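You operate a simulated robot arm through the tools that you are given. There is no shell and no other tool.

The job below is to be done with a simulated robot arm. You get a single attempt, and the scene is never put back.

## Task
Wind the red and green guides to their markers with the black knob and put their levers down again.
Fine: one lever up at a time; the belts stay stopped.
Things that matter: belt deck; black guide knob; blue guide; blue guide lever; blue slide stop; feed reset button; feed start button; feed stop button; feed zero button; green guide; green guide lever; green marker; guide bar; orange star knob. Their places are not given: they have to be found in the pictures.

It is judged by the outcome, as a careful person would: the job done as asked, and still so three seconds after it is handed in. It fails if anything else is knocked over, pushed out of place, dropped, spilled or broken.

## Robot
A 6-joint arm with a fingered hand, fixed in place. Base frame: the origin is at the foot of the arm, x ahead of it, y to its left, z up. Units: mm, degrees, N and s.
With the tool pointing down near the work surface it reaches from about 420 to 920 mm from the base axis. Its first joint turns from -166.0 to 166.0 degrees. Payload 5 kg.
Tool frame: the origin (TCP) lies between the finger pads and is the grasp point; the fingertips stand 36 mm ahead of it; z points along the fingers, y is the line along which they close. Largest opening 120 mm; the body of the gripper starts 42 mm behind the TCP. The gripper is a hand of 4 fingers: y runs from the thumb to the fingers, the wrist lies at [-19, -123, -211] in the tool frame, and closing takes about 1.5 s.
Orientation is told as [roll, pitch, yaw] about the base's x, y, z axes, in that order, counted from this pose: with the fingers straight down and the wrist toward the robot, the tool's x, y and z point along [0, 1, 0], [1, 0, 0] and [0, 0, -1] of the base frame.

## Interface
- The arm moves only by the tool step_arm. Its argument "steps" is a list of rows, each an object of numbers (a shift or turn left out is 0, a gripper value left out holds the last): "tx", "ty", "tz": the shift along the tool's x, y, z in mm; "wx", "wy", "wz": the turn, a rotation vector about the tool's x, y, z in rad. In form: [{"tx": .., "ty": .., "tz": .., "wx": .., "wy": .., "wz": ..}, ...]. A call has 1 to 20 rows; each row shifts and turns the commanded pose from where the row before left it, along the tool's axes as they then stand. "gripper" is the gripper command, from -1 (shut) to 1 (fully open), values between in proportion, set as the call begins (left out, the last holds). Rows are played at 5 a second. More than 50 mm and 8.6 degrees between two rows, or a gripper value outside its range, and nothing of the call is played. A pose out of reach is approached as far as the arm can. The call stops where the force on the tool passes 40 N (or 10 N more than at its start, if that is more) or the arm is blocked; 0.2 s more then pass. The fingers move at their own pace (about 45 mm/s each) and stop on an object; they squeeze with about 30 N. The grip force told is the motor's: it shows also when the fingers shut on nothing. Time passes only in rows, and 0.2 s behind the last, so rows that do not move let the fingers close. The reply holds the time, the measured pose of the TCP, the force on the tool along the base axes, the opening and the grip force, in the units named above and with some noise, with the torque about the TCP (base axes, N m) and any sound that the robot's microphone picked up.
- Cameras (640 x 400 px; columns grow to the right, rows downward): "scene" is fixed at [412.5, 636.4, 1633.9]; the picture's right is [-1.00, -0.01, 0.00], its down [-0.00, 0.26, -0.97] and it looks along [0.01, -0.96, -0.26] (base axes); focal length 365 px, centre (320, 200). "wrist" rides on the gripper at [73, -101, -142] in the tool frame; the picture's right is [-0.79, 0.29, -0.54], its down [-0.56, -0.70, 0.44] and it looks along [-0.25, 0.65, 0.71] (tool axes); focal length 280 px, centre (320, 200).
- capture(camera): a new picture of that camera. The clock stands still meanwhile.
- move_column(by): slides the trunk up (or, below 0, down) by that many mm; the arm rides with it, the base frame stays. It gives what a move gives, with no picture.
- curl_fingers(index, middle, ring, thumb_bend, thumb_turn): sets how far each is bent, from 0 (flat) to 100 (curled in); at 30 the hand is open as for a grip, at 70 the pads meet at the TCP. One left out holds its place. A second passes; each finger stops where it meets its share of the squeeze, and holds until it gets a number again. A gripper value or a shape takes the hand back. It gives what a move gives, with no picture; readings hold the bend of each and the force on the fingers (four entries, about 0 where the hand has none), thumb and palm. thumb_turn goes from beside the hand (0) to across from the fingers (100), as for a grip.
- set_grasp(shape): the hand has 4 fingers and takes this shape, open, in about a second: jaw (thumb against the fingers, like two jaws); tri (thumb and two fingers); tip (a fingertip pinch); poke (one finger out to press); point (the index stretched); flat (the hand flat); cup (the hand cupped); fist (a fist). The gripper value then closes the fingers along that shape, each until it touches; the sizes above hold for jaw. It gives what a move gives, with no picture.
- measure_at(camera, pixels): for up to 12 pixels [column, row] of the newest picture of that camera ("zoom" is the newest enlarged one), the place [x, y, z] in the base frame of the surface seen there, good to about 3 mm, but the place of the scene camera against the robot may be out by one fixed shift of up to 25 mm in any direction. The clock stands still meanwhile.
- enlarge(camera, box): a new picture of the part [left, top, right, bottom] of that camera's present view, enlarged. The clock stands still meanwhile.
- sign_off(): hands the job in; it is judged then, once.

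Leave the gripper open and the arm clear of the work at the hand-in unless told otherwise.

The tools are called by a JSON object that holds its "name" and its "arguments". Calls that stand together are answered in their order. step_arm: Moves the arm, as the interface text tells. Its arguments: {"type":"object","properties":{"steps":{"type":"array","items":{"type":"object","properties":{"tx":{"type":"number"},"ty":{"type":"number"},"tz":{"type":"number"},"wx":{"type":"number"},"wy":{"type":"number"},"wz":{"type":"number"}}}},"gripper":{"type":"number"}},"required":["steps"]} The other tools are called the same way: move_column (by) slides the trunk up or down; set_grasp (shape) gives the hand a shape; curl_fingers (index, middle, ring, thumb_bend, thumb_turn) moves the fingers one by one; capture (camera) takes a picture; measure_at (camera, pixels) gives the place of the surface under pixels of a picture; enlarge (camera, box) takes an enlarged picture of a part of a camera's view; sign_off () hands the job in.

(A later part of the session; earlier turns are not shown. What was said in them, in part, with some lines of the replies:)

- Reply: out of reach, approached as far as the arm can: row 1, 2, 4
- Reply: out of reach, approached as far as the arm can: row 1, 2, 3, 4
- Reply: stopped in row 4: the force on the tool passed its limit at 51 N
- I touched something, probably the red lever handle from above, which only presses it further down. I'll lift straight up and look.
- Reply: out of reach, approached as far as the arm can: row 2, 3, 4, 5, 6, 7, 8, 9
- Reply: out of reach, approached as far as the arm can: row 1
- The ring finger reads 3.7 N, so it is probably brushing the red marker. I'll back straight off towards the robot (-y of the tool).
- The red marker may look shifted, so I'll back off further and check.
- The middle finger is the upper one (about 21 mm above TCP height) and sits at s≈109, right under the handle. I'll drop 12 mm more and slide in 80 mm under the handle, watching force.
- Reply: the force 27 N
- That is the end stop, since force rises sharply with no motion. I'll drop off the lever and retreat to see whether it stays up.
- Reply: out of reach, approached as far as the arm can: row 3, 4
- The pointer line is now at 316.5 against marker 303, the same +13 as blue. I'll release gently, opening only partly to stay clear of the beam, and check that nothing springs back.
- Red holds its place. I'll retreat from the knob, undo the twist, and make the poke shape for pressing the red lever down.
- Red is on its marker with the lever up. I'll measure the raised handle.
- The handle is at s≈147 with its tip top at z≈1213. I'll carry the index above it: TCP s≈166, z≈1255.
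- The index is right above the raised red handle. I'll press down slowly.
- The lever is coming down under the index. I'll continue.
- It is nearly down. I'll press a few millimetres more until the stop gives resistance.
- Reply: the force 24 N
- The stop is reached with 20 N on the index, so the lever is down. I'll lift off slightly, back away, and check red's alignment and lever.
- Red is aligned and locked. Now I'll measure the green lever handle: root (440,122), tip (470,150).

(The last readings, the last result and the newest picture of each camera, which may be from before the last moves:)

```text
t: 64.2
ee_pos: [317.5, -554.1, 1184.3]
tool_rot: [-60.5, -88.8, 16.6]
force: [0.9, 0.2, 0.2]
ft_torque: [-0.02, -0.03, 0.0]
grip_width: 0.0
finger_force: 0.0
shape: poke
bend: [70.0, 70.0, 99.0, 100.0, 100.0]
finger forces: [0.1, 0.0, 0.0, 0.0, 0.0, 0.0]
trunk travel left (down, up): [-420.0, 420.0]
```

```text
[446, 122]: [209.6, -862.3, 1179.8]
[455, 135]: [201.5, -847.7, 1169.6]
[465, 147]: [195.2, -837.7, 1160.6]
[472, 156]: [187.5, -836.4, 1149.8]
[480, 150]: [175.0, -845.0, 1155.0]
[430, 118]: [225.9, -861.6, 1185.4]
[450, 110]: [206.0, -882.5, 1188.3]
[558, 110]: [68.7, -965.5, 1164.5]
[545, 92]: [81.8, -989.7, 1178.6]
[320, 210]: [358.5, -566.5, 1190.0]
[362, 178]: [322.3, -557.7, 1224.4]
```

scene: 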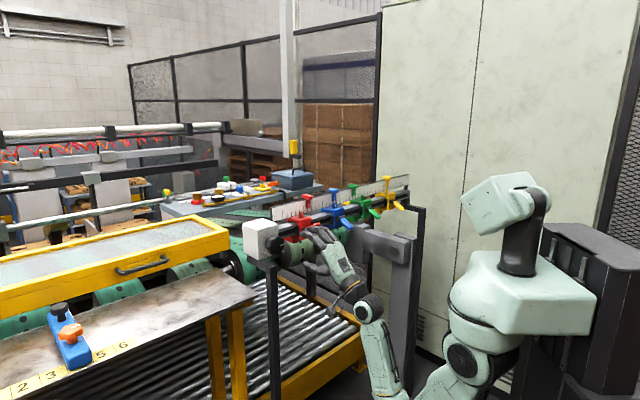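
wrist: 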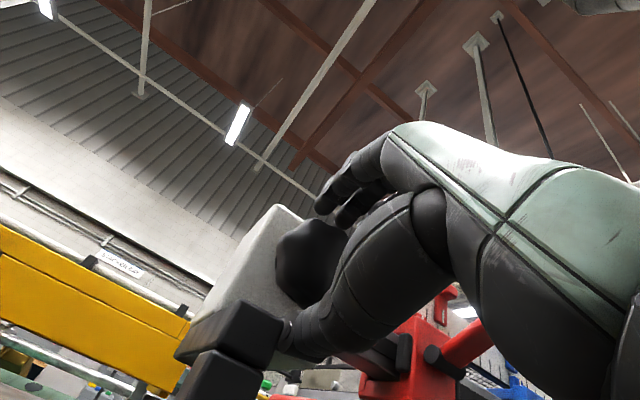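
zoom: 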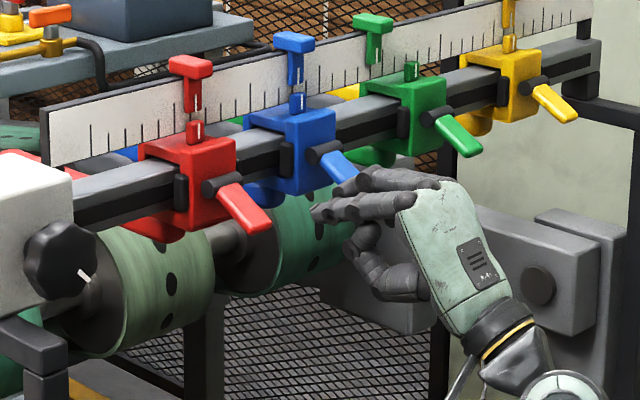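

There's a grey support beam near the green guide, so I'll measure it before moving the hand there.

{"name": "enlarge", "arguments": {"camera": "scene", "box": [320, 190, 440, 265]}}

{"name": "measure_at", "arguments": {"camera": "scene", "pixels": [[385, 243], [400, 250], [372, 232], [410, 245], [395, 235], [380, 225], [345, 248], [360, 255], [412, 270], [378, 215], [350, 235], [330, 240]]}}

```text
5.33 times, centred on (380, 228) of scene
```

zoom: 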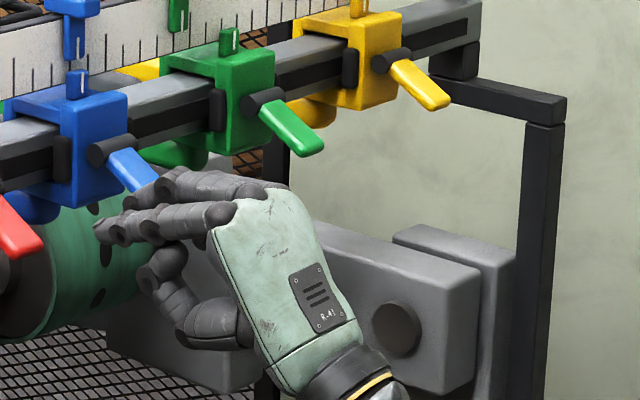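

```text
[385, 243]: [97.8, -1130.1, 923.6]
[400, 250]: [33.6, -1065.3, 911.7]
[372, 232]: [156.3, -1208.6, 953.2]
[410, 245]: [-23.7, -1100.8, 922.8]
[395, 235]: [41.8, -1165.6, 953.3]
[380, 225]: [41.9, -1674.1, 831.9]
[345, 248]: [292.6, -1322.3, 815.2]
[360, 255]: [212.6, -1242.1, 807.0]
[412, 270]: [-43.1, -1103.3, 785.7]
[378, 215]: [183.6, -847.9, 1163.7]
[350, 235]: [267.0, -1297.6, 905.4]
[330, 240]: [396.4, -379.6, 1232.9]
```

The grey beam is far below and behind (z<955, y<-1065), so the way is clear. I'll lower to z≈1103 and slide sideways to the green lever.

{"name": "step_arm", "arguments": {"steps": [{"ty": -27}, {"ty": -27}, {"ty": -27}, {"tx": -37}, {"tx": -37}, {"tx": -37}, {"tx": -37}, {"tx": -37}, {"tx": -37}, {"tx": -37}, {"tx": -38}, {}]}}

{"name": "enlarge", "arguments": {"camera": "scene", "box": [320, 190, 440, 265]}}

{"name": "capture", "arguments": {"camera": "scene"}}

```text
t: 66.8
ee_pos: [110.9, -767.5, 1109.0]
tool_rot: [-66.3, -89.0, 22.5]
force: [0.0, -0.6, 0.7]
ft_torque: [-0.02, 0.03, 0.0]
grip_width: 0.1
finger_force: 0.1
shape: poke
bend: [70.0, 70.0, 99.0, 100.0, 100.0]
finger forces: [0.0, 0.0, 0.0, 0.0, 0.0, 0.1]
trunk travel left (down, up): [-420.0, 420.0]
```

```text
5.33 times, centred on (380, 228) of scene
```

zoom: 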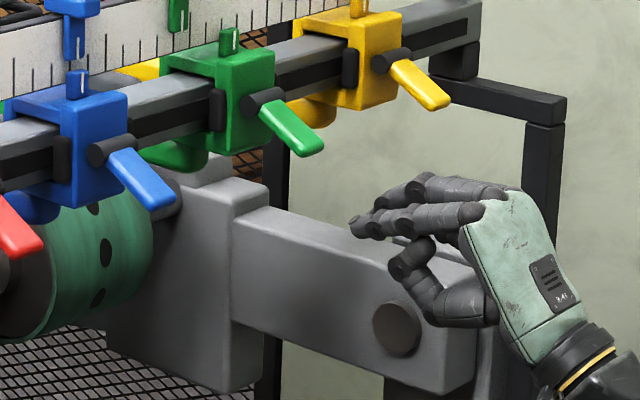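

```text
taken
```

scene: 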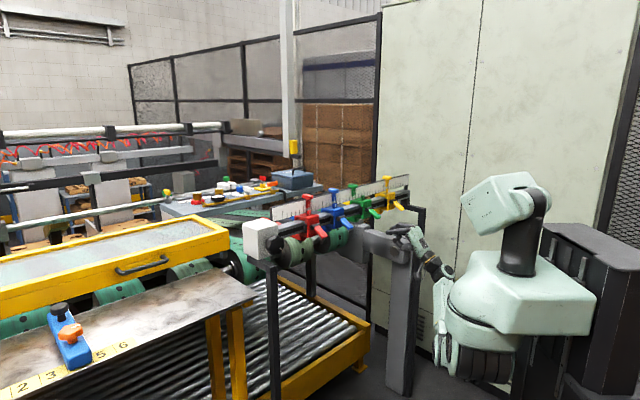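

The hand is aligned with the green handle. I'll slide in under it as I did for red, then lift.

{"name": "step_arm", "arguments": {"steps": [{"ty": -7}, {"tz": 24}, {"tz": 24}, {"tz": 22}, {}]}}

{"name": "enlarge", "arguments": {"camera": "scene", "box": [320, 190, 440, 265]}}

```text
t: 68.0
ee_pos: [160.7, -816.3, 1100.5]
tool_rot: [-65.6, -88.9, 21.9]
force: [-0.3, -0.4, 0.5]
ft_torque: [0.01, -0.03, 0.03]
grip_width: 0.2
finger_force: 0.1
shape: poke
bend: [70.0, 70.0, 99.0, 100.0, 100.0]
finger forces: [0.0, 0.0, 0.1, 0.0, 0.1, 0.1]
trunk travel left (down, up): [-420.0, 420.0]
```

```text
5.33 times, centred on (380, 228) of scene
```

zoom: 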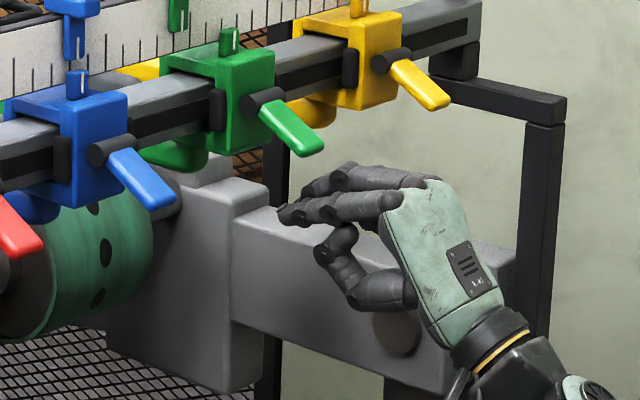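

In position. I'll lift about 86 mm, the same travel as for red.

{"name": "step_arm", "arguments": {"steps": [{"ty": 8}, {"ty": 8}, {"ty": 8}, {"ty": 8}, {"ty": 8}, {"ty": 8}, {"ty": 8}, {"ty": 8}, {"ty": 8}, {"ty": 8}, {}]}}

{"name": "enlarge", "arguments": {"camera": "scene", "box": [320, 190, 440, 265]}}

```text
t: 70.4
ee_pos: [163.2, -816.8, 1179.9]
tool_rot: [-61.6, -88.9, 17.7]
force: [-1.5, 2.0, -5.2]
ft_torque: [0.0, -0.04, -0.01]
grip_width: 0.2
finger_force: 0.1
shape: poke
bend: [70.0, 70.0, 99.0, 100.0, 100.0]
finger forces: [0.1, 4.8, 0.0, 0.0, 0.0, 0.1]
trunk travel left (down, up): [-420.0, 420.0]
```

```text
5.33 times, centred on (380, 228) of scene
```

zoom: 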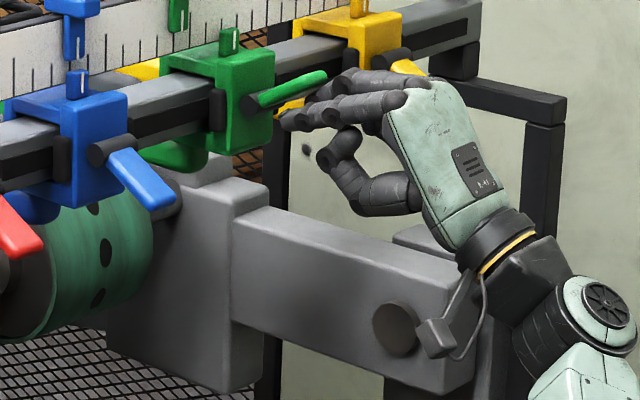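

The green lever is nearly at its top. A little more to the stop.

{"name": "step_arm", "arguments": {"steps": [{"ty": 4}, {"ty": 4}, {"ty": 3}, {}]}}

{"name": "step_arm", "arguments": {"steps": [{"ty": -8}, {"ty": -8}, {"ty": -8}, {"tz": -25}, {"tz": -30}, {"tz": -30}, {}]}}

{"name": "enlarge", "arguments": {"camera": "scene", "box": [280, 180, 440, 280]}}

```text
t: 71.4
ee_pos: [162.2, -816.1, 1189.9]
tool_rot: [-56.9, -89.0, 13.3]
force: [-3.1, 7.3, -13.1]
ft_torque: [0.03, -0.02, -0.05]
grip_width: 0.0
finger_force: 0.0
shape: poke
bend: [70.0, 70.0, 99.0, 100.0, 100.0]
finger forces: [3.4, 12.3, 0.1, 0.1, 0.0, 0.0]
trunk travel left (down, up): [-420.0, 420.0]
```

```text
t: 73.0
ee_pos: [100.7, -759.2, 1166.5]
tool_rot: [-60.5, -88.9, 16.8]
force: [0.1, 0.1, 0.2]
ft_torque: [-0.03, -0.02, 0.02]
grip_width: 0.0
finger_force: 0.1
shape: poke
bend: [70.0, 70.0, 99.0, 100.0, 100.0]
finger forces: [0.1, 0.0, 0.1, 0.0, 0.0, 0.0]
trunk travel left (down, up): [-420.0, 420.0]
```

```text
4.00 times, centred on (360, 230) of scene
```

zoom: 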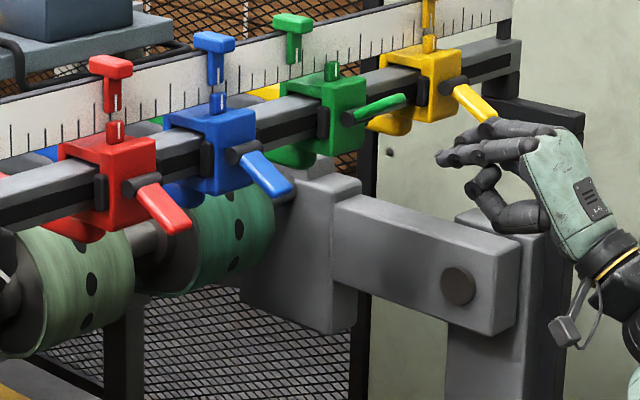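

Green is up; red and blue are down. I'll open the hand to jaw and travel back to the knob, pre-twisting +0.5 rad so there is room for the opposite turn.

{"name": "set_grasp", "arguments": {"shape": "jaw"}}

{"name": "step_arm", "arguments": {"steps": [{"ty": 7, "tz": 10}, {"tx": 45, "ty": 6}, {"tx": 45}, {"tx": 45}, {"tx": 45}, {"tx": 45}, {"tx": 45}, {"tx": 45}, {"tx": 45}, {"tx": 45}, {"tx": 45}, {"tx": 45}, {"tx": 43}, {}], "gripper": 0.4}}

{"name": "capture", "arguments": {"camera": "scene"}}

```text
t: 73.9
ee_pos: [101.8, -758.6, 1167.3]
tool_rot: [-63.3, -88.9, 19.4]
force: [-0.5, -1.1, 0.7]
ft_torque: [0.01, -0.02, 0.0]
grip_width: 120.0
finger_force: 0.0
shape: jaw
bend: [30.0, 30.0, 30.0, 30.0, 98.0]
finger forces: [0.0, 0.1, 0.0, 0.1, 0.0, 0.1]
trunk travel left (down, up): [-420.0, 420.0]
```

```text
t: 76.9
ee_pos: [478.8, -375.2, 1171.2]
tool_rot: [-63.6, -89.0, 19.7]
force: [-0.3, -0.2, 0.3]
ft_torque: [0.01, 0.02, 0.04]
grip_width: 84.4
finger_force: 0.2
shape: jaw
bend: [27.0, 37.0, 35.0, 59.0, 99.0]
finger forces: [0.0, 0.0, 0.0, 0.0, 0.1, 0.0]
trunk travel left (down, up): [-420.0, 420.0]
```

```text
taken
```

scene: 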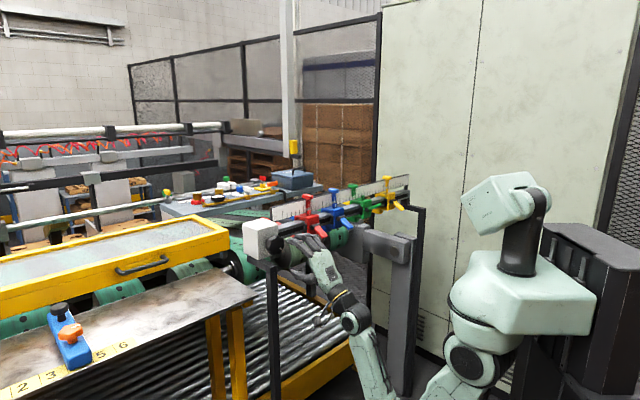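

In front of the knob again. I'll correct height to 1180, pre-twist +0.5 rad, then advance 92 mm.

{"name": "step_arm", "arguments": {"steps": [{"ty": 9, "tx": -1}, {"wz": 0.125}, {"wz": 0.125}, {"wz": 0.125}, {"wz": 0.125}, {"tz": 20}, {"tz": 20}, {"tz": 20}, {}]}}

{"name": "enlarge", "arguments": {"camera": "scene", "box": [240, 200, 340, 262]}}

```text
t: 78.9
ee_pos: [523.3, -418.5, 1181.0]
tool_rot: [89.0, -62.4, -133.1]
force: [-0.5, 1.4, 1.1]
ft_torque: [0.02, -0.04, 0.0]
grip_width: 83.7
finger_force: 0.1
shape: jaw
bend: [27.0, 37.0, 35.0, 59.0, 99.0]
finger forces: [0.1, 0.1, 0.0, 0.0, 0.8, 0.1]
trunk travel left (down, up): [-420.0, 420.0]
```

```text
6.40 times, centred on (290, 231) of scene
```

zoom: 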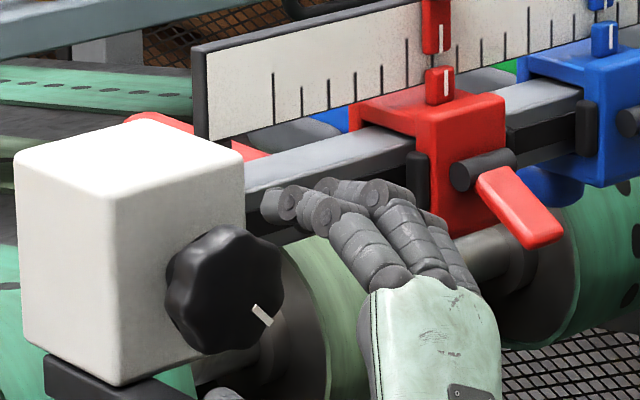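

The thumb reads 0.8 N, possibly touching the beam end. I'll back up a bit, twist back to about +0.25 rad, narrow the opening slightly, then advance.

{"name": "step_arm", "arguments": {"steps": [{"tz": -15}, {"wz": -0.125}, {"wz": -0.125}, {}], "gripper": 0.32}}

{"name": "step_arm", "arguments": {"steps": [{"tz": 15}, {"tz": 15}, {"tz": 15}, {}]}}

{"name": "enlarge", "arguments": {"camera": "scene", "box": [240, 200, 340, 262]}}

```text
t: 79.9
ee_pos: [513.4, -408.2, 1180.5]
tool_rot: [88.0, -76.6, -131.9]
force: [0.2, -1.1, -0.5]
ft_torque: [0.0, -0.01, 0.01]
grip_width: 79.7
finger_force: 0.1
shape: jaw
bend: [27.0, 39.0, 36.0, 62.0, 100.0]
finger forces: [0.0, 0.1, 0.0, 0.1, 0.1, 0.0]
trunk travel left (down, up): [-420.0, 420.0]
```

```text
t: 80.9
ee_pos: [544.5, -435.8, 1182.2]
tool_rot: [89.0, -76.6, -132.8]
force: [-3.0, 2.6, 12.4]
ft_torque: [0.2, 0.01, 0.06]
grip_width: 72.9
finger_force: 0.0
shape: jaw
bend: [27.0, 39.0, 36.0, 66.0, 99.0]
finger forces: [0.0, 0.0, 0.0, 0.0, 14.5, 0.0]
trunk travel left (down, up): [-420.0, 420.0]
```

```text
6.40 times, centred on (290, 231) of scene
```

zoom: 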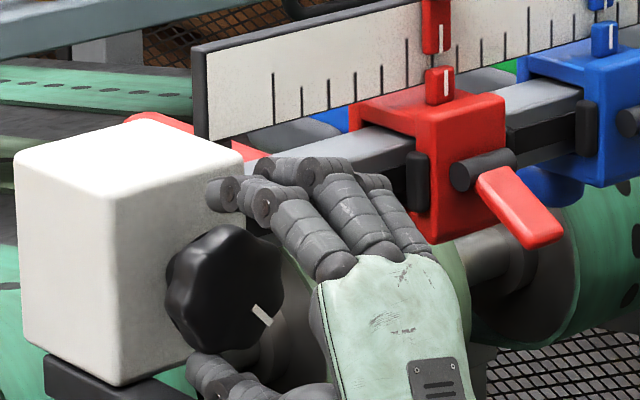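

The thumb is resting on the beam corner (14.5 N). I'll back off, return to zero twist (which was clear before), and advance again. The turn needed now swings the thumb away from the beam anyway.

{"name": "step_arm", "arguments": {"steps": [{"tz": -15}, {"tz": -15}, {"tz": -15}, {"wz": -0.125}, {"wz": -0.125}, {}]}}

{"name": "step_arm", "arguments": {"steps": [{"tz": 12}, {"tz": 12}, {"tz": 12}, {"tz": 11}, {}]}}

{"name": "enlarge", "arguments": {"camera": "scene", "box": [240, 200, 340, 262]}}

```text
t: 82.3
ee_pos: [513.0, -408.3, 1179.5]
tool_rot: [-63.9, -88.9, 20.1]
force: [0.6, 0.0, -0.6]
ft_torque: [0.02, 0.05, -0.02]
grip_width: 78.9
finger_force: 0.1
shape: jaw
bend: [27.0, 39.0, 36.0, 62.0, 100.0]
finger forces: [0.0, 0.0, 0.0, 0.1, 0.0, 0.1]
trunk travel left (down, up): [-420.0, 420.0]
```

```text
t: 83.5
ee_pos: [545.9, -442.4, 1179.4]
tool_rot: [-64.8, -88.9, 21.0]
force: [0.6, -0.3, -0.1]
ft_torque: [-0.01, 0.0, -0.01]
grip_width: 79.4
finger_force: 0.0
shape: jaw
bend: [27.0, 39.0, 36.0, 62.0, 100.0]
finger forces: [0.0, 0.0, 0.1, 0.0, 0.0, 0.0]
trunk travel left (down, up): [-420.0, 420.0]
```

```text
6.40 times, centred on (290, 231) of scene
```

zoom: 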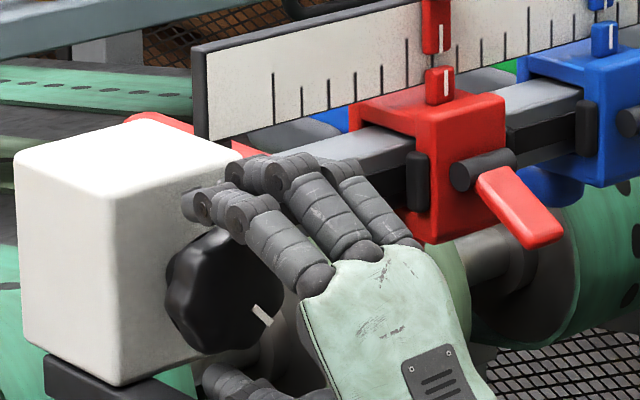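

No contact this time. I'll close on the knob.

{"name": "step_arm", "arguments": {"steps": [{}, {}, {}, {}, {}, {}, {}], "gripper": -1}}

{"name": "enlarge", "arguments": {"camera": "scene", "box": [345, 188, 365, 200.5]}}

```text
t: 85.1
ee_pos: [546.2, -439.9, 1179.7]
tool_rot: [-61.9, -88.9, 18.1]
force: [0.1, 1.1, -3.4]
ft_torque: [0.04, 0.03, 0.03]
grip_width: 55.3
finger_force: 29.9
shape: jaw
bend: [74.0, 46.0, 49.0, 71.0, 100.0]
finger forces: [14.8, 8.6, 0.0, 0.0, 27.5, 0.1]
trunk travel left (down, up): [-420.0, 420.0]
```

```text
16.00 times, centred on (355, 194) of scene
```

zoom: 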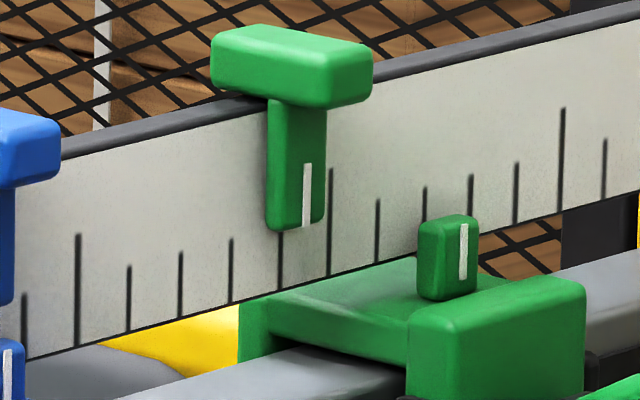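

The green pointer is at column 463 and its target is about 319, roughly 59 mm or 1.18 rad the other way. I'll turn -1.0 rad first.

{"name": "step_arm", "arguments": {"steps": [{"wz": -0.1}, {"wz": -0.1}, {"wz": -0.1}, {"wz": -0.1}, {"wz": -0.1}, {}]}}

{"name": "enlarge", "arguments": {"camera": "scene", "box": [240, 180, 400, 280]}}

```text
t: 86.5
ee_pos: [546.4, -442.2, 1179.2]
tool_rot: [-88.9, -60.3, 45.2]
force: [-8.5, 1.5, -12.4]
ft_torque: [0.52, 0.4, -0.27]
grip_width: 54.7
finger_force: 30.0
shape: jaw
bend: [74.0, 48.0, 49.0, 71.0, 99.0]
finger forces: [13.6, 6.9, 0.1, 0.0, 33.3, 0.0]
trunk travel left (down, up): [-420.0, 420.0]
```

```text
4.00 times, centred on (320, 230) of scene
```

zoom: 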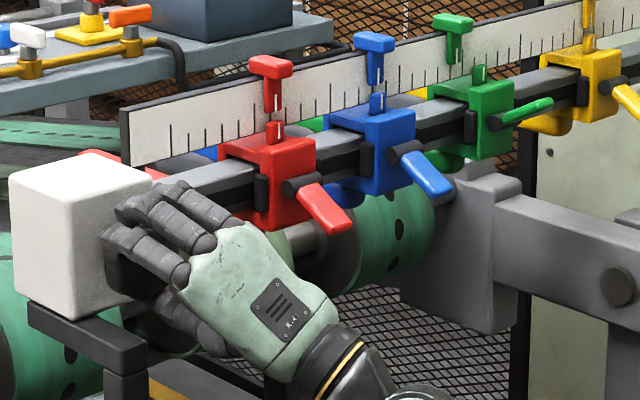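

Green is moving towards its marker and the others stay put. I'll continue.

{"name": "step_arm", "arguments": {"steps": [{"wz": -0.1}, {"wz": -0.1}, {"wz": -0.1}, {"wz": -0.1}, {}]}}

{"name": "enlarge", "arguments": {"camera": "scene", "box": [345, 188, 365, 200.5]}}

{"name": "enlarge", "arguments": {"camera": "scene", "box": [240, 180, 400, 280]}}

```text
t: 87.7
ee_pos: [545.5, -443.1, 1179.7]
tool_rot: [-89.3, -37.5, 45.7]
force: [-11.8, 1.0, -16.0]
ft_torque: [0.59, 0.54, -0.62]
grip_width: 55.3
finger_force: 30.3
shape: jaw
bend: [74.0, 48.0, 49.0, 71.0, 98.0]
finger forces: [13.9, 5.4, 0.0, 0.0, 34.8, 0.1]
trunk travel left (down, up): [-420.0, 420.0]
```

```text
16.00 times, centred on (355, 194) of scene
```

zoom: 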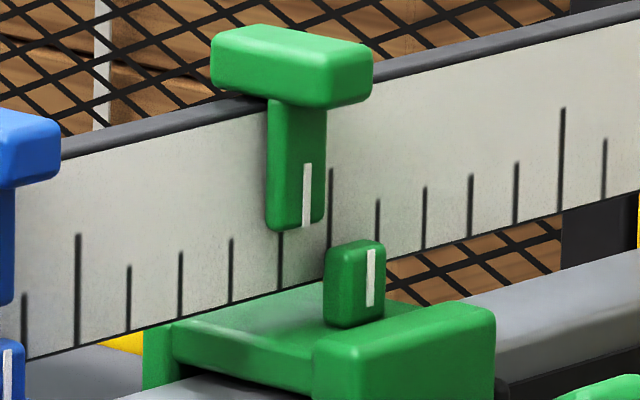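

```text
4.00 times, centred on (320, 230) of scene
```

zoom: 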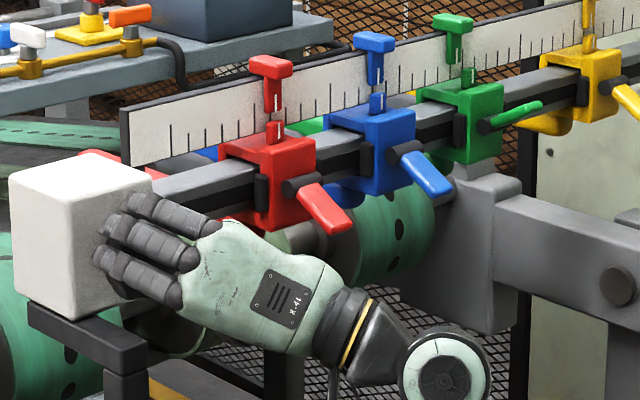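

The pointer is at 371 with about 52 px (21 mm) left. Side force is a moderate 20 N, so I'll ease the hand down 2 mm (in base terms) while turning a further -0.3 rad.

{"name": "step_arm", "arguments": {"steps": [{"wz": -0.08}, {"wz": -0.08}, {"wz": -0.07}, {"wz": -0.07}, {}]}}

{"name": "enlarge", "arguments": {"camera": "scene", "box": [345, 188, 365, 200.5]}}

```text
t: 88.9
ee_pos: [545.6, -441.5, 1180.5]
tool_rot: [-89.4, -20.3, 46.0]
force: [-12.7, 0.1, -17.6]
ft_torque: [0.53, 0.47, -0.82]
grip_width: 54.8
finger_force: 30.1
shape: jaw
bend: [74.0, 49.0, 49.0, 71.0, 97.0]
finger forces: [14.6, 4.8, 0.0, 0.1, 34.3, 0.1]
trunk travel left (down, up): [-420.0, 420.0]
```

```text
16.00 times, centred on (355, 194) of scene
```

zoom: 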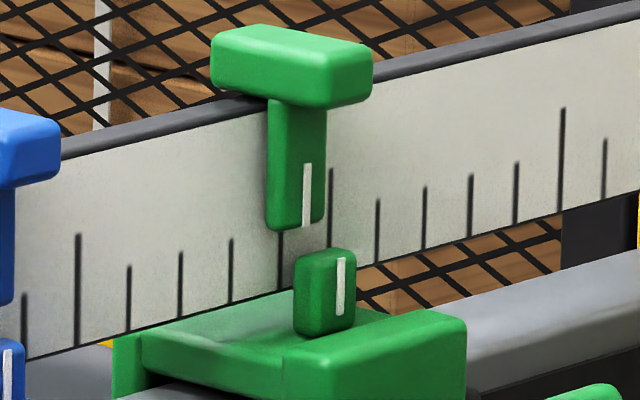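

The pointer is at 341, moving at 100 px/rad, and the target is 319–320. I'll turn -0.19 then fine-tune.

{"name": "step_arm", "arguments": {"steps": [{"wz": -0.07}, {"wz": -0.06}, {"wz": -0.06}, {}]}}

{"name": "enlarge", "arguments": {"camera": "scene", "box": [345, 188, 365, 200.5]}}

```text
t: 89.9
ee_pos: [545.4, -442.8, 1180.0]
tool_rot: [-89.4, -9.5, 46.0]
force: [-13.0, -3.5, -15.4]
ft_torque: [0.46, 0.34, -0.93]
grip_width: 54.9
finger_force: 29.9
shape: jaw
bend: [74.0, 49.0, 49.0, 71.0, 97.0]
finger forces: [14.9, 4.5, 0.1, 0.0, 34.3, 0.0]
trunk travel left (down, up): [-420.0, 420.0]
```

```text
16.00 times, centred on (355, 194) of scene
```

zoom: 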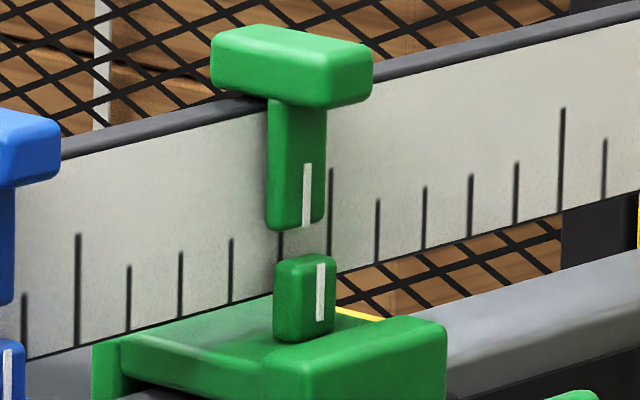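

The pointer is at 320.5 against marker 307, so dx +13.5 as wanted. I'll release and check.

{"name": "step_arm", "arguments": {"steps": [{}, {}, {}, {}, {}], "gripper": 0.3}}

{"name": "enlarge", "arguments": {"camera": "scene", "box": [345, 188, 365, 200.5]}}

{"name": "enlarge", "arguments": {"camera": "scene", "box": [240, 190, 360, 265]}}

```text
t: 91.1
ee_pos: [546.6, -440.6, 1180.1]
tool_rot: [-89.5, -9.3, 46.1]
force: [-0.5, -0.4, -0.5]
ft_torque: [0.0, -0.03, 0.03]
grip_width: 78.0
finger_force: 0.0
shape: jaw
bend: [28.0, 39.0, 36.0, 62.0, 100.0]
finger forces: [0.1, 0.0, 0.0, 0.1, 0.0, 0.0]
trunk travel left (down, up): [-420.0, 420.0]
```

```text
16.00 times, centred on (355, 194) of scene
```

zoom: 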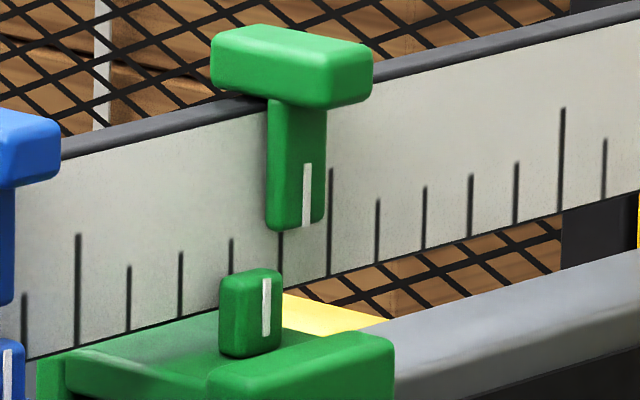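

```text
5.33 times, centred on (300, 228) of scene
```

zoom: 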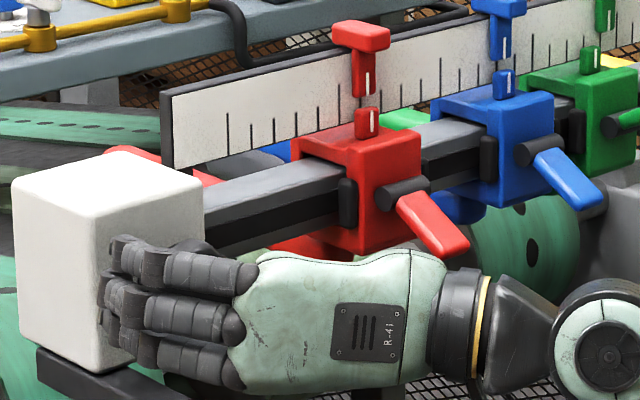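

On release the knob sprang on and green overshot to 266, because the grip was off-axis with about 20 N of side load. The first turn, from zero twist in the + direction, released cleanly. So I'll retreat, return to zero twist, regrip, and bring green back about 22 mm in the + direction.

{"name": "step_arm", "arguments": {"steps": [{"tz": -20}, {"tz": -20}, {"tz": -20}, {"tz": -20}, {"wz": 0.14}, {"wz": 0.14}, {"wz": 0.14}, {"wz": 0.14}, {"wz": 0.14}, {"wz": 0.14}, {"wz": 0.14}, {"wz": 0.14}, {"wz": 0.14}, {"wz": 0.13}, {}]}}

{"name": "enlarge", "arguments": {"camera": "scene", "box": [240, 190, 400, 290]}}

```text
t: 94.3
ee_pos: [488.6, -385.4, 1180.8]
tool_rot: [-64.5, -88.9, 20.8]
force: [-0.1, -0.4, 0.3]
ft_torque: [0.02, 0.01, 0.01]
grip_width: 77.9
finger_force: 0.1
shape: jaw
bend: [28.0, 39.0, 36.0, 62.0, 100.0]
finger forces: [0.0, 0.0, 0.1, 0.0, 0.0, 0.0]
trunk travel left (down, up): [-420.0, 420.0]
```

```text
4.00 times, centred on (320, 240) of scene
```

zoom: 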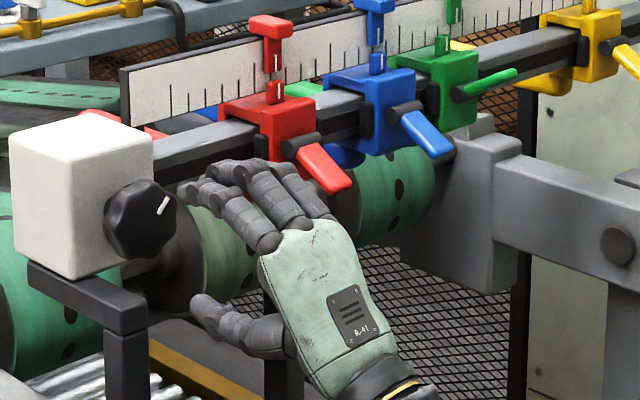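

I'll advance and grip again at zero twist.

{"name": "step_arm", "arguments": {"steps": [{"tz": 20}, {"tz": 20}, {"tz": 20}, {"tz": 20}, {}]}}

{"name": "step_arm", "arguments": {"steps": [{}, {}, {}, {}, {}, {}, {}], "gripper": -1}}

{"name": "enlarge", "arguments": {"camera": "scene", "box": [345, 188, 365, 200.5]}}

```text
t: 95.5
ee_pos: [545.8, -441.3, 1179.4]
tool_rot: [-65.6, -88.9, 21.8]
force: [-0.1, 0.6, 0.0]
ft_torque: [0.0, -0.01, 0.03]
grip_width: 78.1
finger_force: 0.1
shape: jaw
bend: [28.0, 39.0, 36.0, 62.0, 100.0]
finger forces: [0.0, 0.0, 0.0, 0.0, 0.0, 0.0]
trunk travel left (down, up): [-420.0, 420.0]
```

```text
t: 97.1
ee_pos: [546.0, -440.9, 1179.9]
tool_rot: [-62.1, -88.8, 18.3]
force: [-0.6, 0.2, -3.6]
ft_torque: [0.05, 0.03, 0.0]
grip_width: 55.8
finger_force: 30.9
shape: jaw
bend: [74.0, 46.0, 49.0, 71.0, 100.0]
finger forces: [14.4, 8.7, 0.0, 0.1, 27.8, 0.0]
trunk travel left (down, up): [-420.0, 420.0]
```

```text
16.00 times, centred on (355, 194) of scene
```

zoom: 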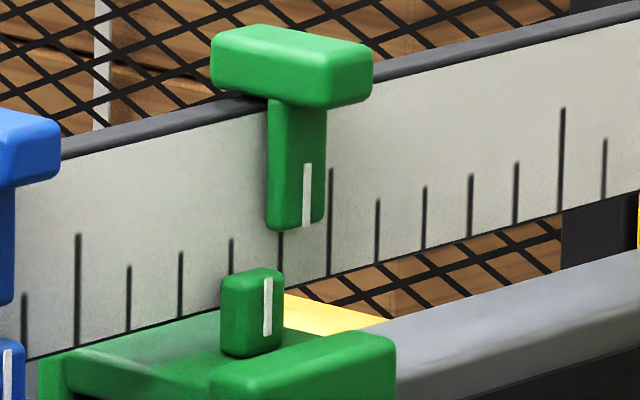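

Gripped, and the pointer is still at 267. I'll turn +0.38 rad.

{"name": "step_arm", "arguments": {"steps": [{"wz": 0.08}, {"wz": 0.1}, {"wz": 0.1}, {"wz": 0.1}, {}]}}

{"name": "enlarge", "arguments": {"camera": "scene", "box": [345, 188, 365, 200.5]}}

```text
t: 98.3
ee_pos: [547.0, -442.0, 1180.6]
tool_rot: [88.8, -69.1, -132.8]
force: [1.0, -1.8, 4.5]
ft_torque: [-0.21, -0.21, -0.09]
grip_width: 54.8
finger_force: 29.8
shape: jaw
bend: [74.0, 46.0, 49.0, 71.0, 100.0]
finger forces: [17.9, 10.7, 0.0, 0.0, 25.7, 0.0]
trunk travel left (down, up): [-420.0, 420.0]
```

```text
16.00 times, centred on (355, 194) of scene
```

zoom: 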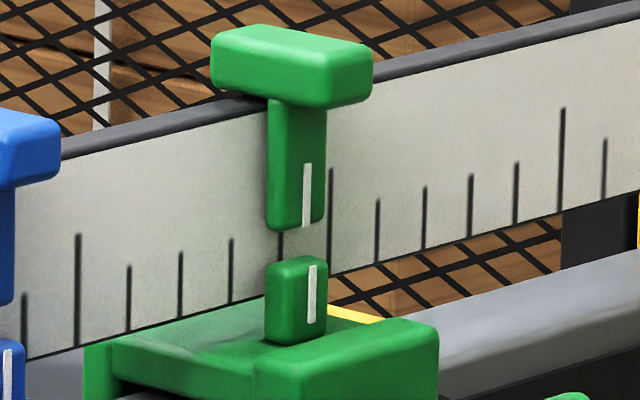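

The pointer is at 312 and needs about 7 px more, so +0.06 rad.

{"name": "step_arm", "arguments": {"steps": [{"wz": 0.03}, {"wz": 0.03}, {}]}}

{"name": "enlarge", "arguments": {"camera": "scene", "box": [345, 188, 365, 200.5]}}

```text
t: 99.1
ee_pos: [546.2, -441.8, 1180.7]
tool_rot: [89.0, -65.6, -132.9]
force: [2.3, -3.6, 5.5]
ft_torque: [-0.35, -0.19, -0.12]
grip_width: 54.9
finger_force: 29.4
shape: jaw
bend: [74.0, 45.0, 49.0, 71.0, 100.0]
finger forces: [18.7, 11.1, 0.0, 0.0, 24.9, 0.0]
trunk travel left (down, up): [-420.0, 420.0]
```

```text
16.00 times, centred on (355, 194) of scene
```

zoom: 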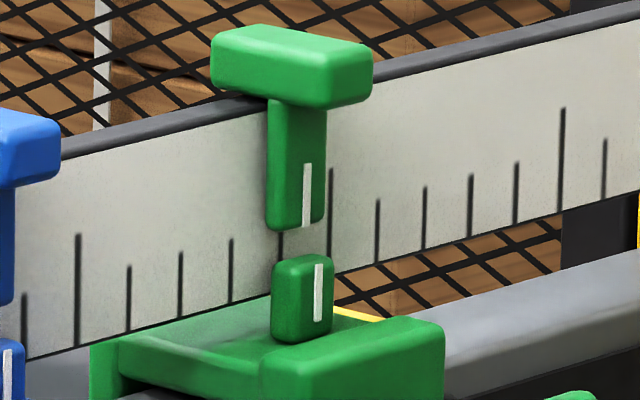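

The pointer is at about 319, which is aligned. I'll release with only a small opening (about 68 mm, to keep the thumb off the beam) and check.

{"name": "step_arm", "arguments": {"steps": [{}, {}, {}, {}], "gripper": 0.13}}

{"name": "enlarge", "arguments": {"camera": "scene", "box": [345, 188, 365, 200.5]}}

{"name": "enlarge", "arguments": {"camera": "scene", "box": [240, 190, 360, 265]}}

```text
t: 100.1
ee_pos: [545.6, -440.4, 1180.5]
tool_rot: [88.9, -65.7, -132.8]
force: [0.5, -0.7, 2.4]
ft_torque: [-0.02, -0.04, -0.01]
grip_width: 64.8
finger_force: 0.2
shape: jaw
bend: [74.0, 42.0, 39.0, 68.0, 100.0]
finger forces: [0.0, 0.0, 0.0, 0.1, 3.0, 0.1]
trunk travel left (down, up): [-420.0, 420.0]
```

```text
16.00 times, centred on (355, 194) of scene
```

zoom: 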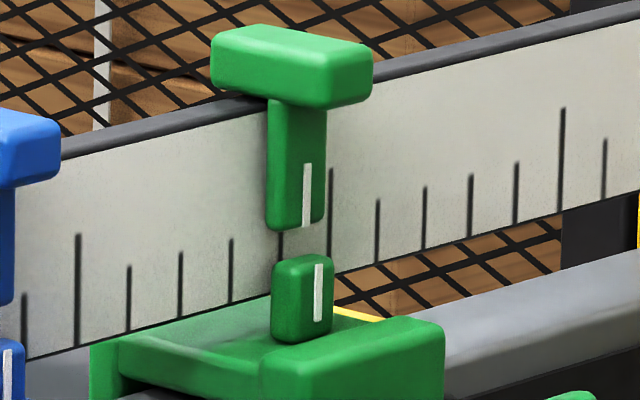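

```text
5.33 times, centred on (300, 228) of scene
```

zoom: 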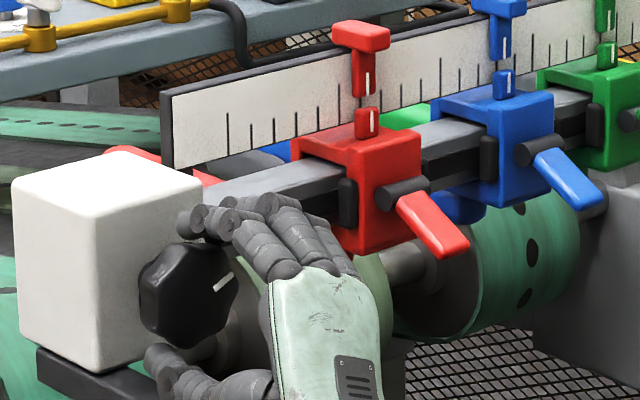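

Green holds at 319. The index is still bent around the knob (74), so I'll straighten only the index before retreating and keep the thumb off the beam.

{"name": "curl_fingers", "arguments": {"index": 35}}

{"name": "enlarge", "arguments": {"camera": "scene", "box": [345, 188, 365, 200.5]}}

```text
t: 101.1
ee_pos: [547.2, -439.7, 1180.0]
tool_rot: [88.8, -65.7, -132.9]
force: [-1.2, 0.6, 3.3]
ft_torque: [0.11, -0.01, 0.0]
grip_width: 87.6
finger_force: 2.0
shape: fingers
bend: [35.0, 42.0, 39.0, 68.0, 100.0]
finger forces: [0.0, 0.2, 0.0, 0.0, 3.8, 0.1]
trunk travel left (down, up): [-420.0, 420.0]
```

```text
16.00 times, centred on (355, 194) of scene
```

zoom: 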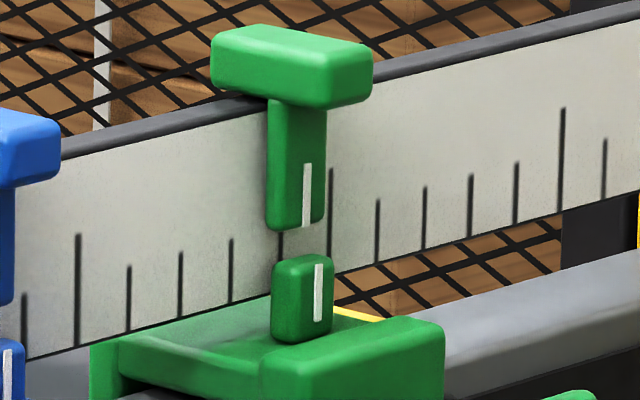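

Still aligned. I'll retreat straight back, then undo the twist.

{"name": "step_arm", "arguments": {"steps": [{"tz": -12}, {"tz": -16}, {"tz": -20}, {"tz": -20}, {"tz": -12}, {"wz": -0.11}, {"wz": -0.11}, {"wz": -0.11}, {"wz": -0.11}, {}]}}

{"name": "enlarge", "arguments": {"camera": "scene", "box": [345, 188, 365, 200.5]}}

{"name": "enlarge", "arguments": {"camera": "scene", "box": [270, 180, 430, 280]}}

```text
t: 103.3
ee_pos: [487.8, -385.1, 1180.9]
tool_rot: [-66.6, -88.8, 22.8]
force: [-0.2, -0.6, 0.0]
ft_torque: [0.01, -0.01, -0.04]
grip_width: 89.9
finger_force: 0.0
shape: fingers
bend: [35.0, 42.0, 39.0, 67.0, 100.0]
finger forces: [0.0, 0.0, 0.1, 0.0, 0.1, 0.1]
trunk travel left (down, up): [-420.0, 420.0]
```

```text
16.00 times, centred on (355, 194) of scene
```

zoom: 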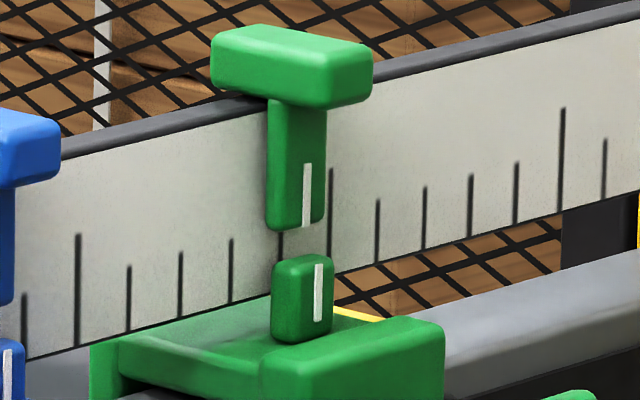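

```text
4.00 times, centred on (350, 230) of scene
```

zoom: 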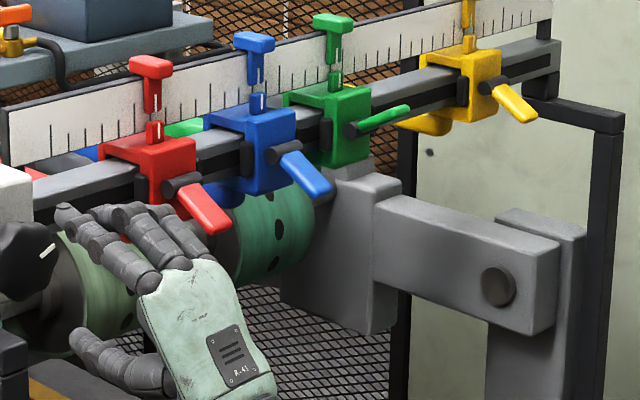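

Green stays on its marker. I'll make the poke shape, measure the raised green handle, and then go press it down.

{"name": "set_grasp", "arguments": {"shape": "poke"}}

{"name": "measure_at", "arguments": {"camera": "zoom", "pixels": [[370, 125], [385, 118], [400, 110], [407, 107], [404, 112], [350, 130], [325, 178], [310, 185]]}}

{"name": "step_arm", "arguments": {"steps": [{"ty": 26}, {"ty": 26}, {"ty": 26}, {"tx": -42}, {"tx": -42}, {"tx": -42}, {"tx": -42}, {"tx": -42}, {"tx": -42}, {"tx": -42}, {"tx": -42}, {"tx": -42}, {"tx": -42}, {"tx": -42}, {"tx": -36}, {}]}}

```text
t: 104.2
ee_pos: [489.2, -385.7, 1180.3]
tool_rot: [-64.0, -88.8, 20.3]
force: [-0.1, 0.3, 0.4]
ft_torque: [0.03, -0.01, -0.02]
grip_width: 0.1
finger_force: 0.0
shape: poke
bend: [70.0, 70.0, 99.0, 100.0, 100.0]
finger forces: [0.0, 0.0, 0.1, 0.0, 0.0, 0.1]
trunk travel left (down, up): [-420.0, 420.0]
```

```text
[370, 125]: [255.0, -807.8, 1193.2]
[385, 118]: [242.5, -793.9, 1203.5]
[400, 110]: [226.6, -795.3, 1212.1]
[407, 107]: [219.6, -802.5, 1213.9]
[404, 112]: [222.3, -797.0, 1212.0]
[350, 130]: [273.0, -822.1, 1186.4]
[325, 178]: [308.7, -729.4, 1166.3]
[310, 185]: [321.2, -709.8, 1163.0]
```

```text
t: 107.6
ee_pos: [146.1, -744.3, 1268.0]
tool_rot: [-65.9, -88.9, 22.0]
force: [0.8, -0.2, -0.3]
ft_torque: [0.0, -0.02, 0.0]
grip_width: 0.1
finger_force: 0.1
shape: poke
bend: [70.0, 70.0, 99.0, 100.0, 100.0]
finger forces: [0.0, 0.0, 0.0, 0.1, 0.0, 0.0]
trunk travel left (down, up): [-420.0, 420.0]
```

The handle is at s≈402–412 and the TCP at s≈423, so the index sits over the handle. I'll advance 72 mm above it and look.

{"name": "step_arm", "arguments": {"steps": [{"tz": 18, "tx": 1}, {"tz": 18}, {"tz": 18}, {"tz": 18}, {}]}}

{"name": "enlarge", "arguments": {"camera": "scene", "box": [300, 175, 420, 250]}}

```text
t: 108.8
ee_pos: [198.8, -792.8, 1267.6]
tool_rot: [-64.5, -88.9, 20.5]
force: [-0.2, 0.6, -0.6]
ft_torque: [0.01, 0.0, 0.02]
grip_width: 0.0
finger_force: 0.1
shape: poke
bend: [70.0, 70.0, 99.0, 100.0, 100.0]
finger forces: [0.0, 0.1, 0.0, 0.1, 0.1, 0.1]
trunk travel left (down, up): [-420.0, 420.0]
```

```text
5.33 times, centred on (360, 212) of scene
```

zoom: 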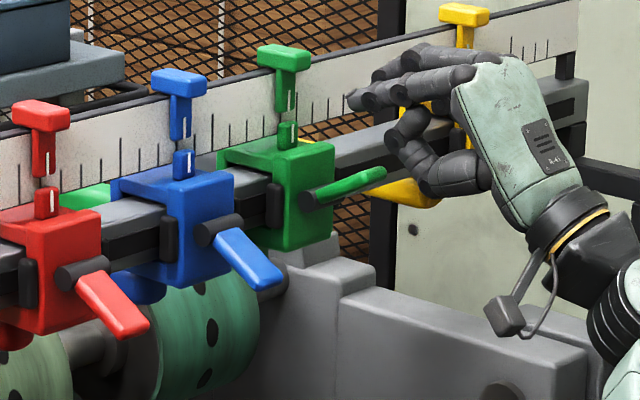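

I'll press the green lever down, as I did for red.

{"name": "step_arm", "arguments": {"steps": [{"ty": -8}, {"ty": -8}, {"ty": -8}, {"ty": -8}, {"ty": -8}, {"ty": -8}, {"ty": -8}, {"ty": -8}, {"ty": -7}, {"ty": -7}, {"ty": -6}, {}]}}

{"name": "enlarge", "arguments": {"camera": "scene", "box": [300, 175, 420, 250]}}

```text
t: 111.4
ee_pos: [198.4, -794.1, 1182.8]
tool_rot: [-61.6, -88.9, 17.8]
force: [-2.1, 1.0, 0.7]
ft_torque: [-0.01, 0.01, 0.01]
grip_width: 0.0
finger_force: 0.0
shape: poke
bend: [70.0, 70.0, 99.0, 100.0, 100.0]
finger forces: [0.9, 0.0, 0.1, 0.1, 1.4, 0.0]
trunk travel left (down, up): [-420.0, 420.0]
```

```text
5.33 times, centred on (360, 212) of scene
```

zoom: 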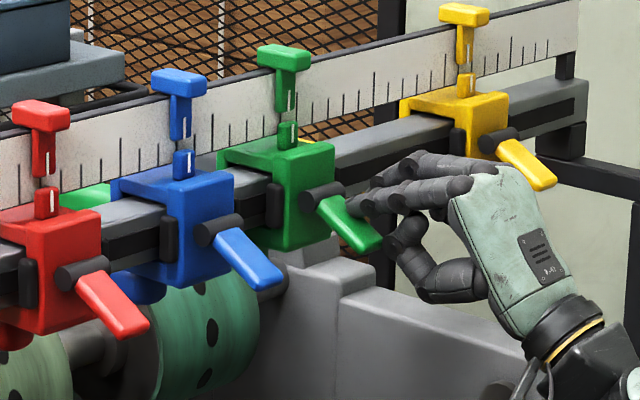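

It is nearly down. I'll press the final millimetres to the stop.

{"name": "step_arm", "arguments": {"steps": [{"ty": -4}, {"ty": -4}, {"ty": -3}, {}]}}

{"name": "enlarge", "arguments": {"camera": "scene", "box": [300, 175, 420, 250]}}

```text
t: 112.4
ee_pos: [194.4, -791.6, 1174.5]
tool_rot: [-80.0, -88.9, 36.2]
force: [-2.2, -4.2, 19.9]
ft_torque: [-0.28, -0.59, -0.1]
grip_width: 0.0
finger_force: 0.0
shape: poke
bend: [70.0, 70.0, 99.0, 100.0, 100.0]
finger forces: [16.3, 0.1, 0.0, 0.0, 0.1, 0.0]
trunk travel left (down, up): [-420.0, 420.0]
```

```text
5.33 times, centred on (360, 212) of scene
```

zoom: 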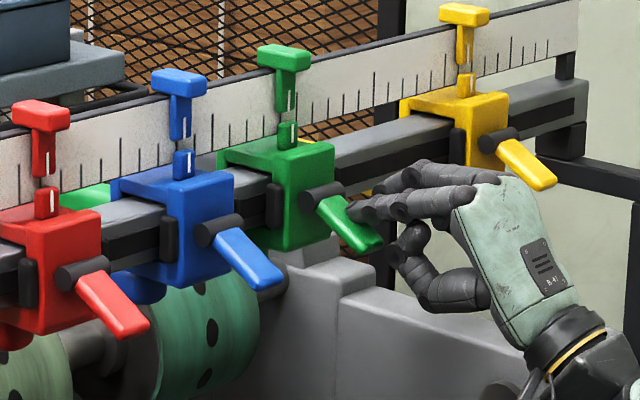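

The stop is reached with 16 N on the index. I'll lift off, back away clear of the work, and inspect everything.

{"name": "step_arm", "arguments": {"steps": [{"ty": 6}, {"ty": 6}, {"tz": -25}, {"tz": -35}, {"tz": -35}, {"tz": -35}, {}]}}

{"name": "enlarge", "arguments": {"camera": "scene", "box": [270, 180, 430, 280]}}

{"name": "enlarge", "arguments": {"camera": "scene", "box": [345, 188, 365, 200.5]}}

{"name": "enlarge", "arguments": {"camera": "scene", "box": [300, 202, 320, 214.5]}}

{"name": "enlarge", "arguments": {"camera": "scene", "box": [325, 196, 345, 208.5]}}

```text
t: 114.0
ee_pos: [103.7, -704.5, 1183.6]
tool_rot: [-61.4, -88.9, 17.6]
force: [0.1, 0.0, -1.0]
ft_torque: [0.01, -0.01, 0.0]
grip_width: 0.0
finger_force: 0.1
shape: poke
bend: [70.0, 70.0, 99.0, 100.0, 100.0]
finger forces: [0.0, 0.0, 0.1, 0.0, 0.0, 0.0]
trunk travel left (down, up): [-420.0, 420.0]
```

```text
4.00 times, centred on (350, 230) of scene
```

zoom: 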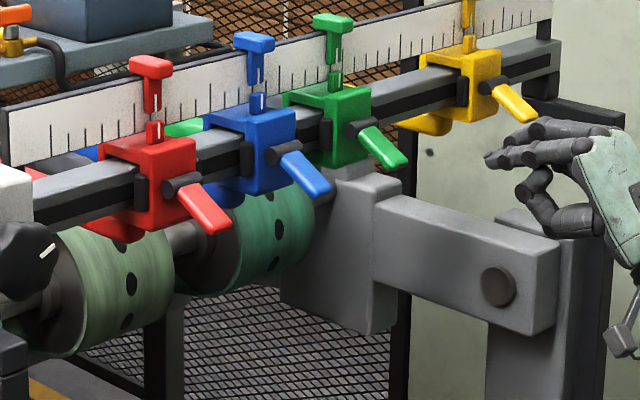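

```text
16.00 times, centred on (355, 194) of scene
```

zoom: 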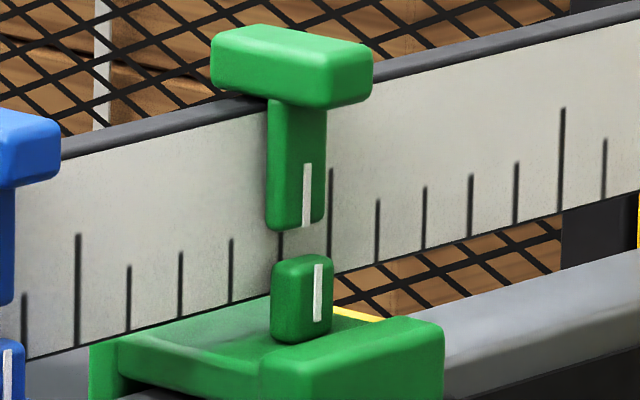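

```text
16.00 times, centred on (310, 208) of scene
```

zoom: 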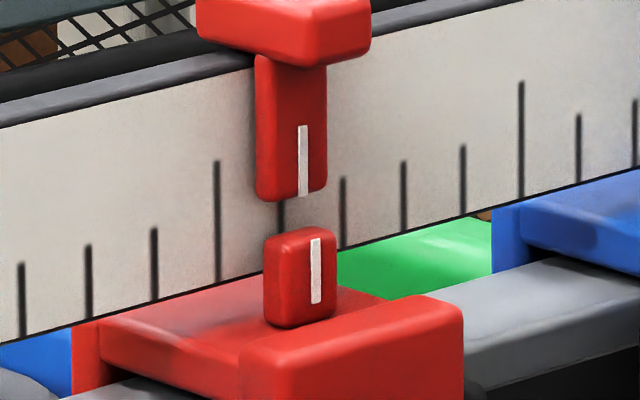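

```text
16.00 times, centred on (335, 202) of scene
```

zoom: 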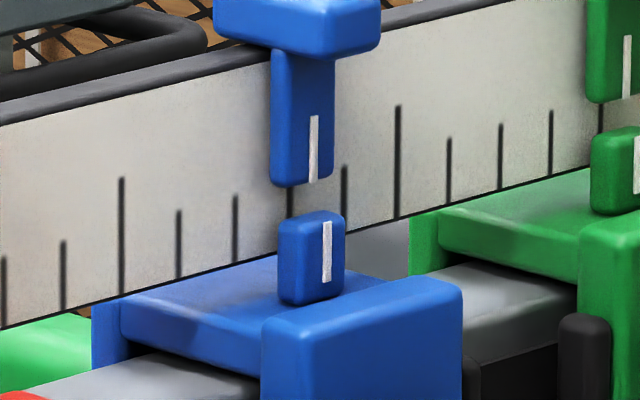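

All four levers are down. Red, blue and green pointers sit under their markers with the same offset (+13, +13, +12 px). I'll open the hand, back off a bit more and take a last overall look.

{"name": "set_grasp", "arguments": {"shape": "jaw"}}

{"name": "step_arm", "arguments": {"steps": [{"tz": -20}, {"tz": -20}, {}], "gripper": 1}}

{"name": "capture", "arguments": {"camera": "scene"}}

{"name": "enlarge", "arguments": {"camera": "scene", "box": [230, 170, 390, 270]}}

```text
t: 114.9
ee_pos: [102.7, -703.8, 1184.7]
tool_rot: [-63.5, -88.9, 19.7]
force: [0.7, -0.2, -0.4]
ft_torque: [0.02, 0.02, -0.02]
grip_width: 119.8
finger_force: 0.1
shape: jaw
bend: [30.0, 30.0, 30.0, 30.0, 98.0]
finger forces: [0.0, 0.0, 0.0, 0.0, 0.0, 0.0]
trunk travel left (down, up): [-420.0, 420.0]
```

```text
t: 115.7
ee_pos: [74.5, -675.8, 1184.2]
tool_rot: [-62.6, -88.8, 18.7]
force: [-0.8, 0.5, -0.7]
ft_torque: [-0.02, 0.03, 0.05]
grip_width: 119.9
finger_force: 0.1
shape: jaw
bend: [30.0, 30.0, 30.0, 30.0, 98.0]
finger forces: [0.1, 0.0, 0.0, 0.0, 0.0, 0.0]
trunk travel left (down, up): [-420.0, 420.0]
```

```text
taken
```

scene: 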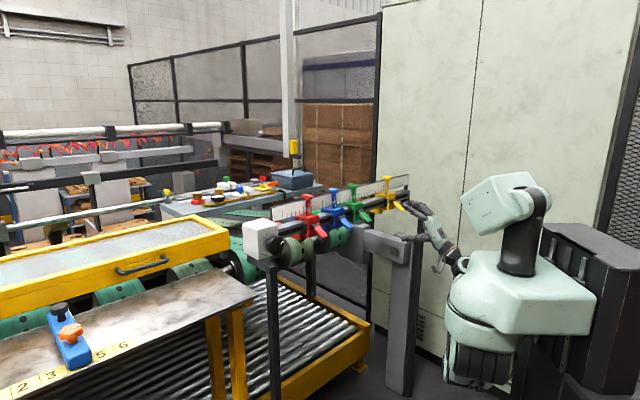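

```text
4.00 times, centred on (310, 220) of scene
```

zoom: 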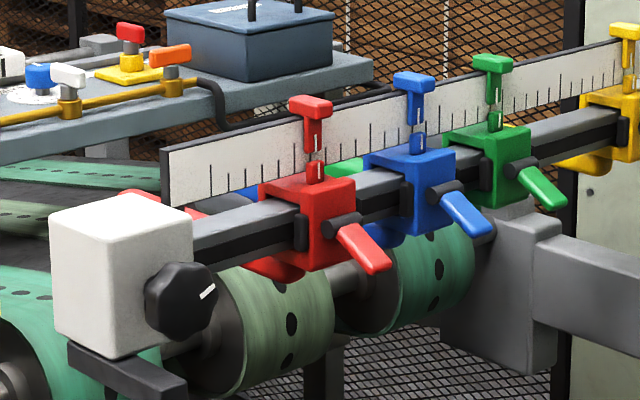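

The red and green guides sit under their markers. All levers are down, blue and yellow are unmoved, the belts stand still, and the hand is open and clear. I'm handing in.

{"name": "sign_off", "arguments": {}}

```text
The job is handed in.
```

The red and green guides are wound to their markers and both levers are down again. One thing went wrong on the way: I knocked the red marker out of place and had to push it back.

- **Guides:** in the enlarged scene view, red and green line up with their markers the same way blue does. I judge each to be within about 1 mm of its marker.
- **Levers:** only one lever was up at a time. I pressed each one down to its stop, and red and green did not shift when locked.
- **Red marker:** early on, a finger brushed it and slid it about 37 mm along the scale. I pushed it back until it matched the first pictures, so I expect it is within about 2 mm of where it started, but I can't be certain of that.
- **Green guide:** it overshot by about 22 mm when I let go of the knob. I took hold again and brought it back, and it stayed put after I let go the second time.
- **Other contacts:** a finger pressed once on something at the red lever, with the lever down, and the thumb pressed the black beam beside the knob. The later pictures show nothing moved by either.
- **Everything else:** I did not move blue or yellow, and the belts stayed stopped. The hand was left open and clear of the work.
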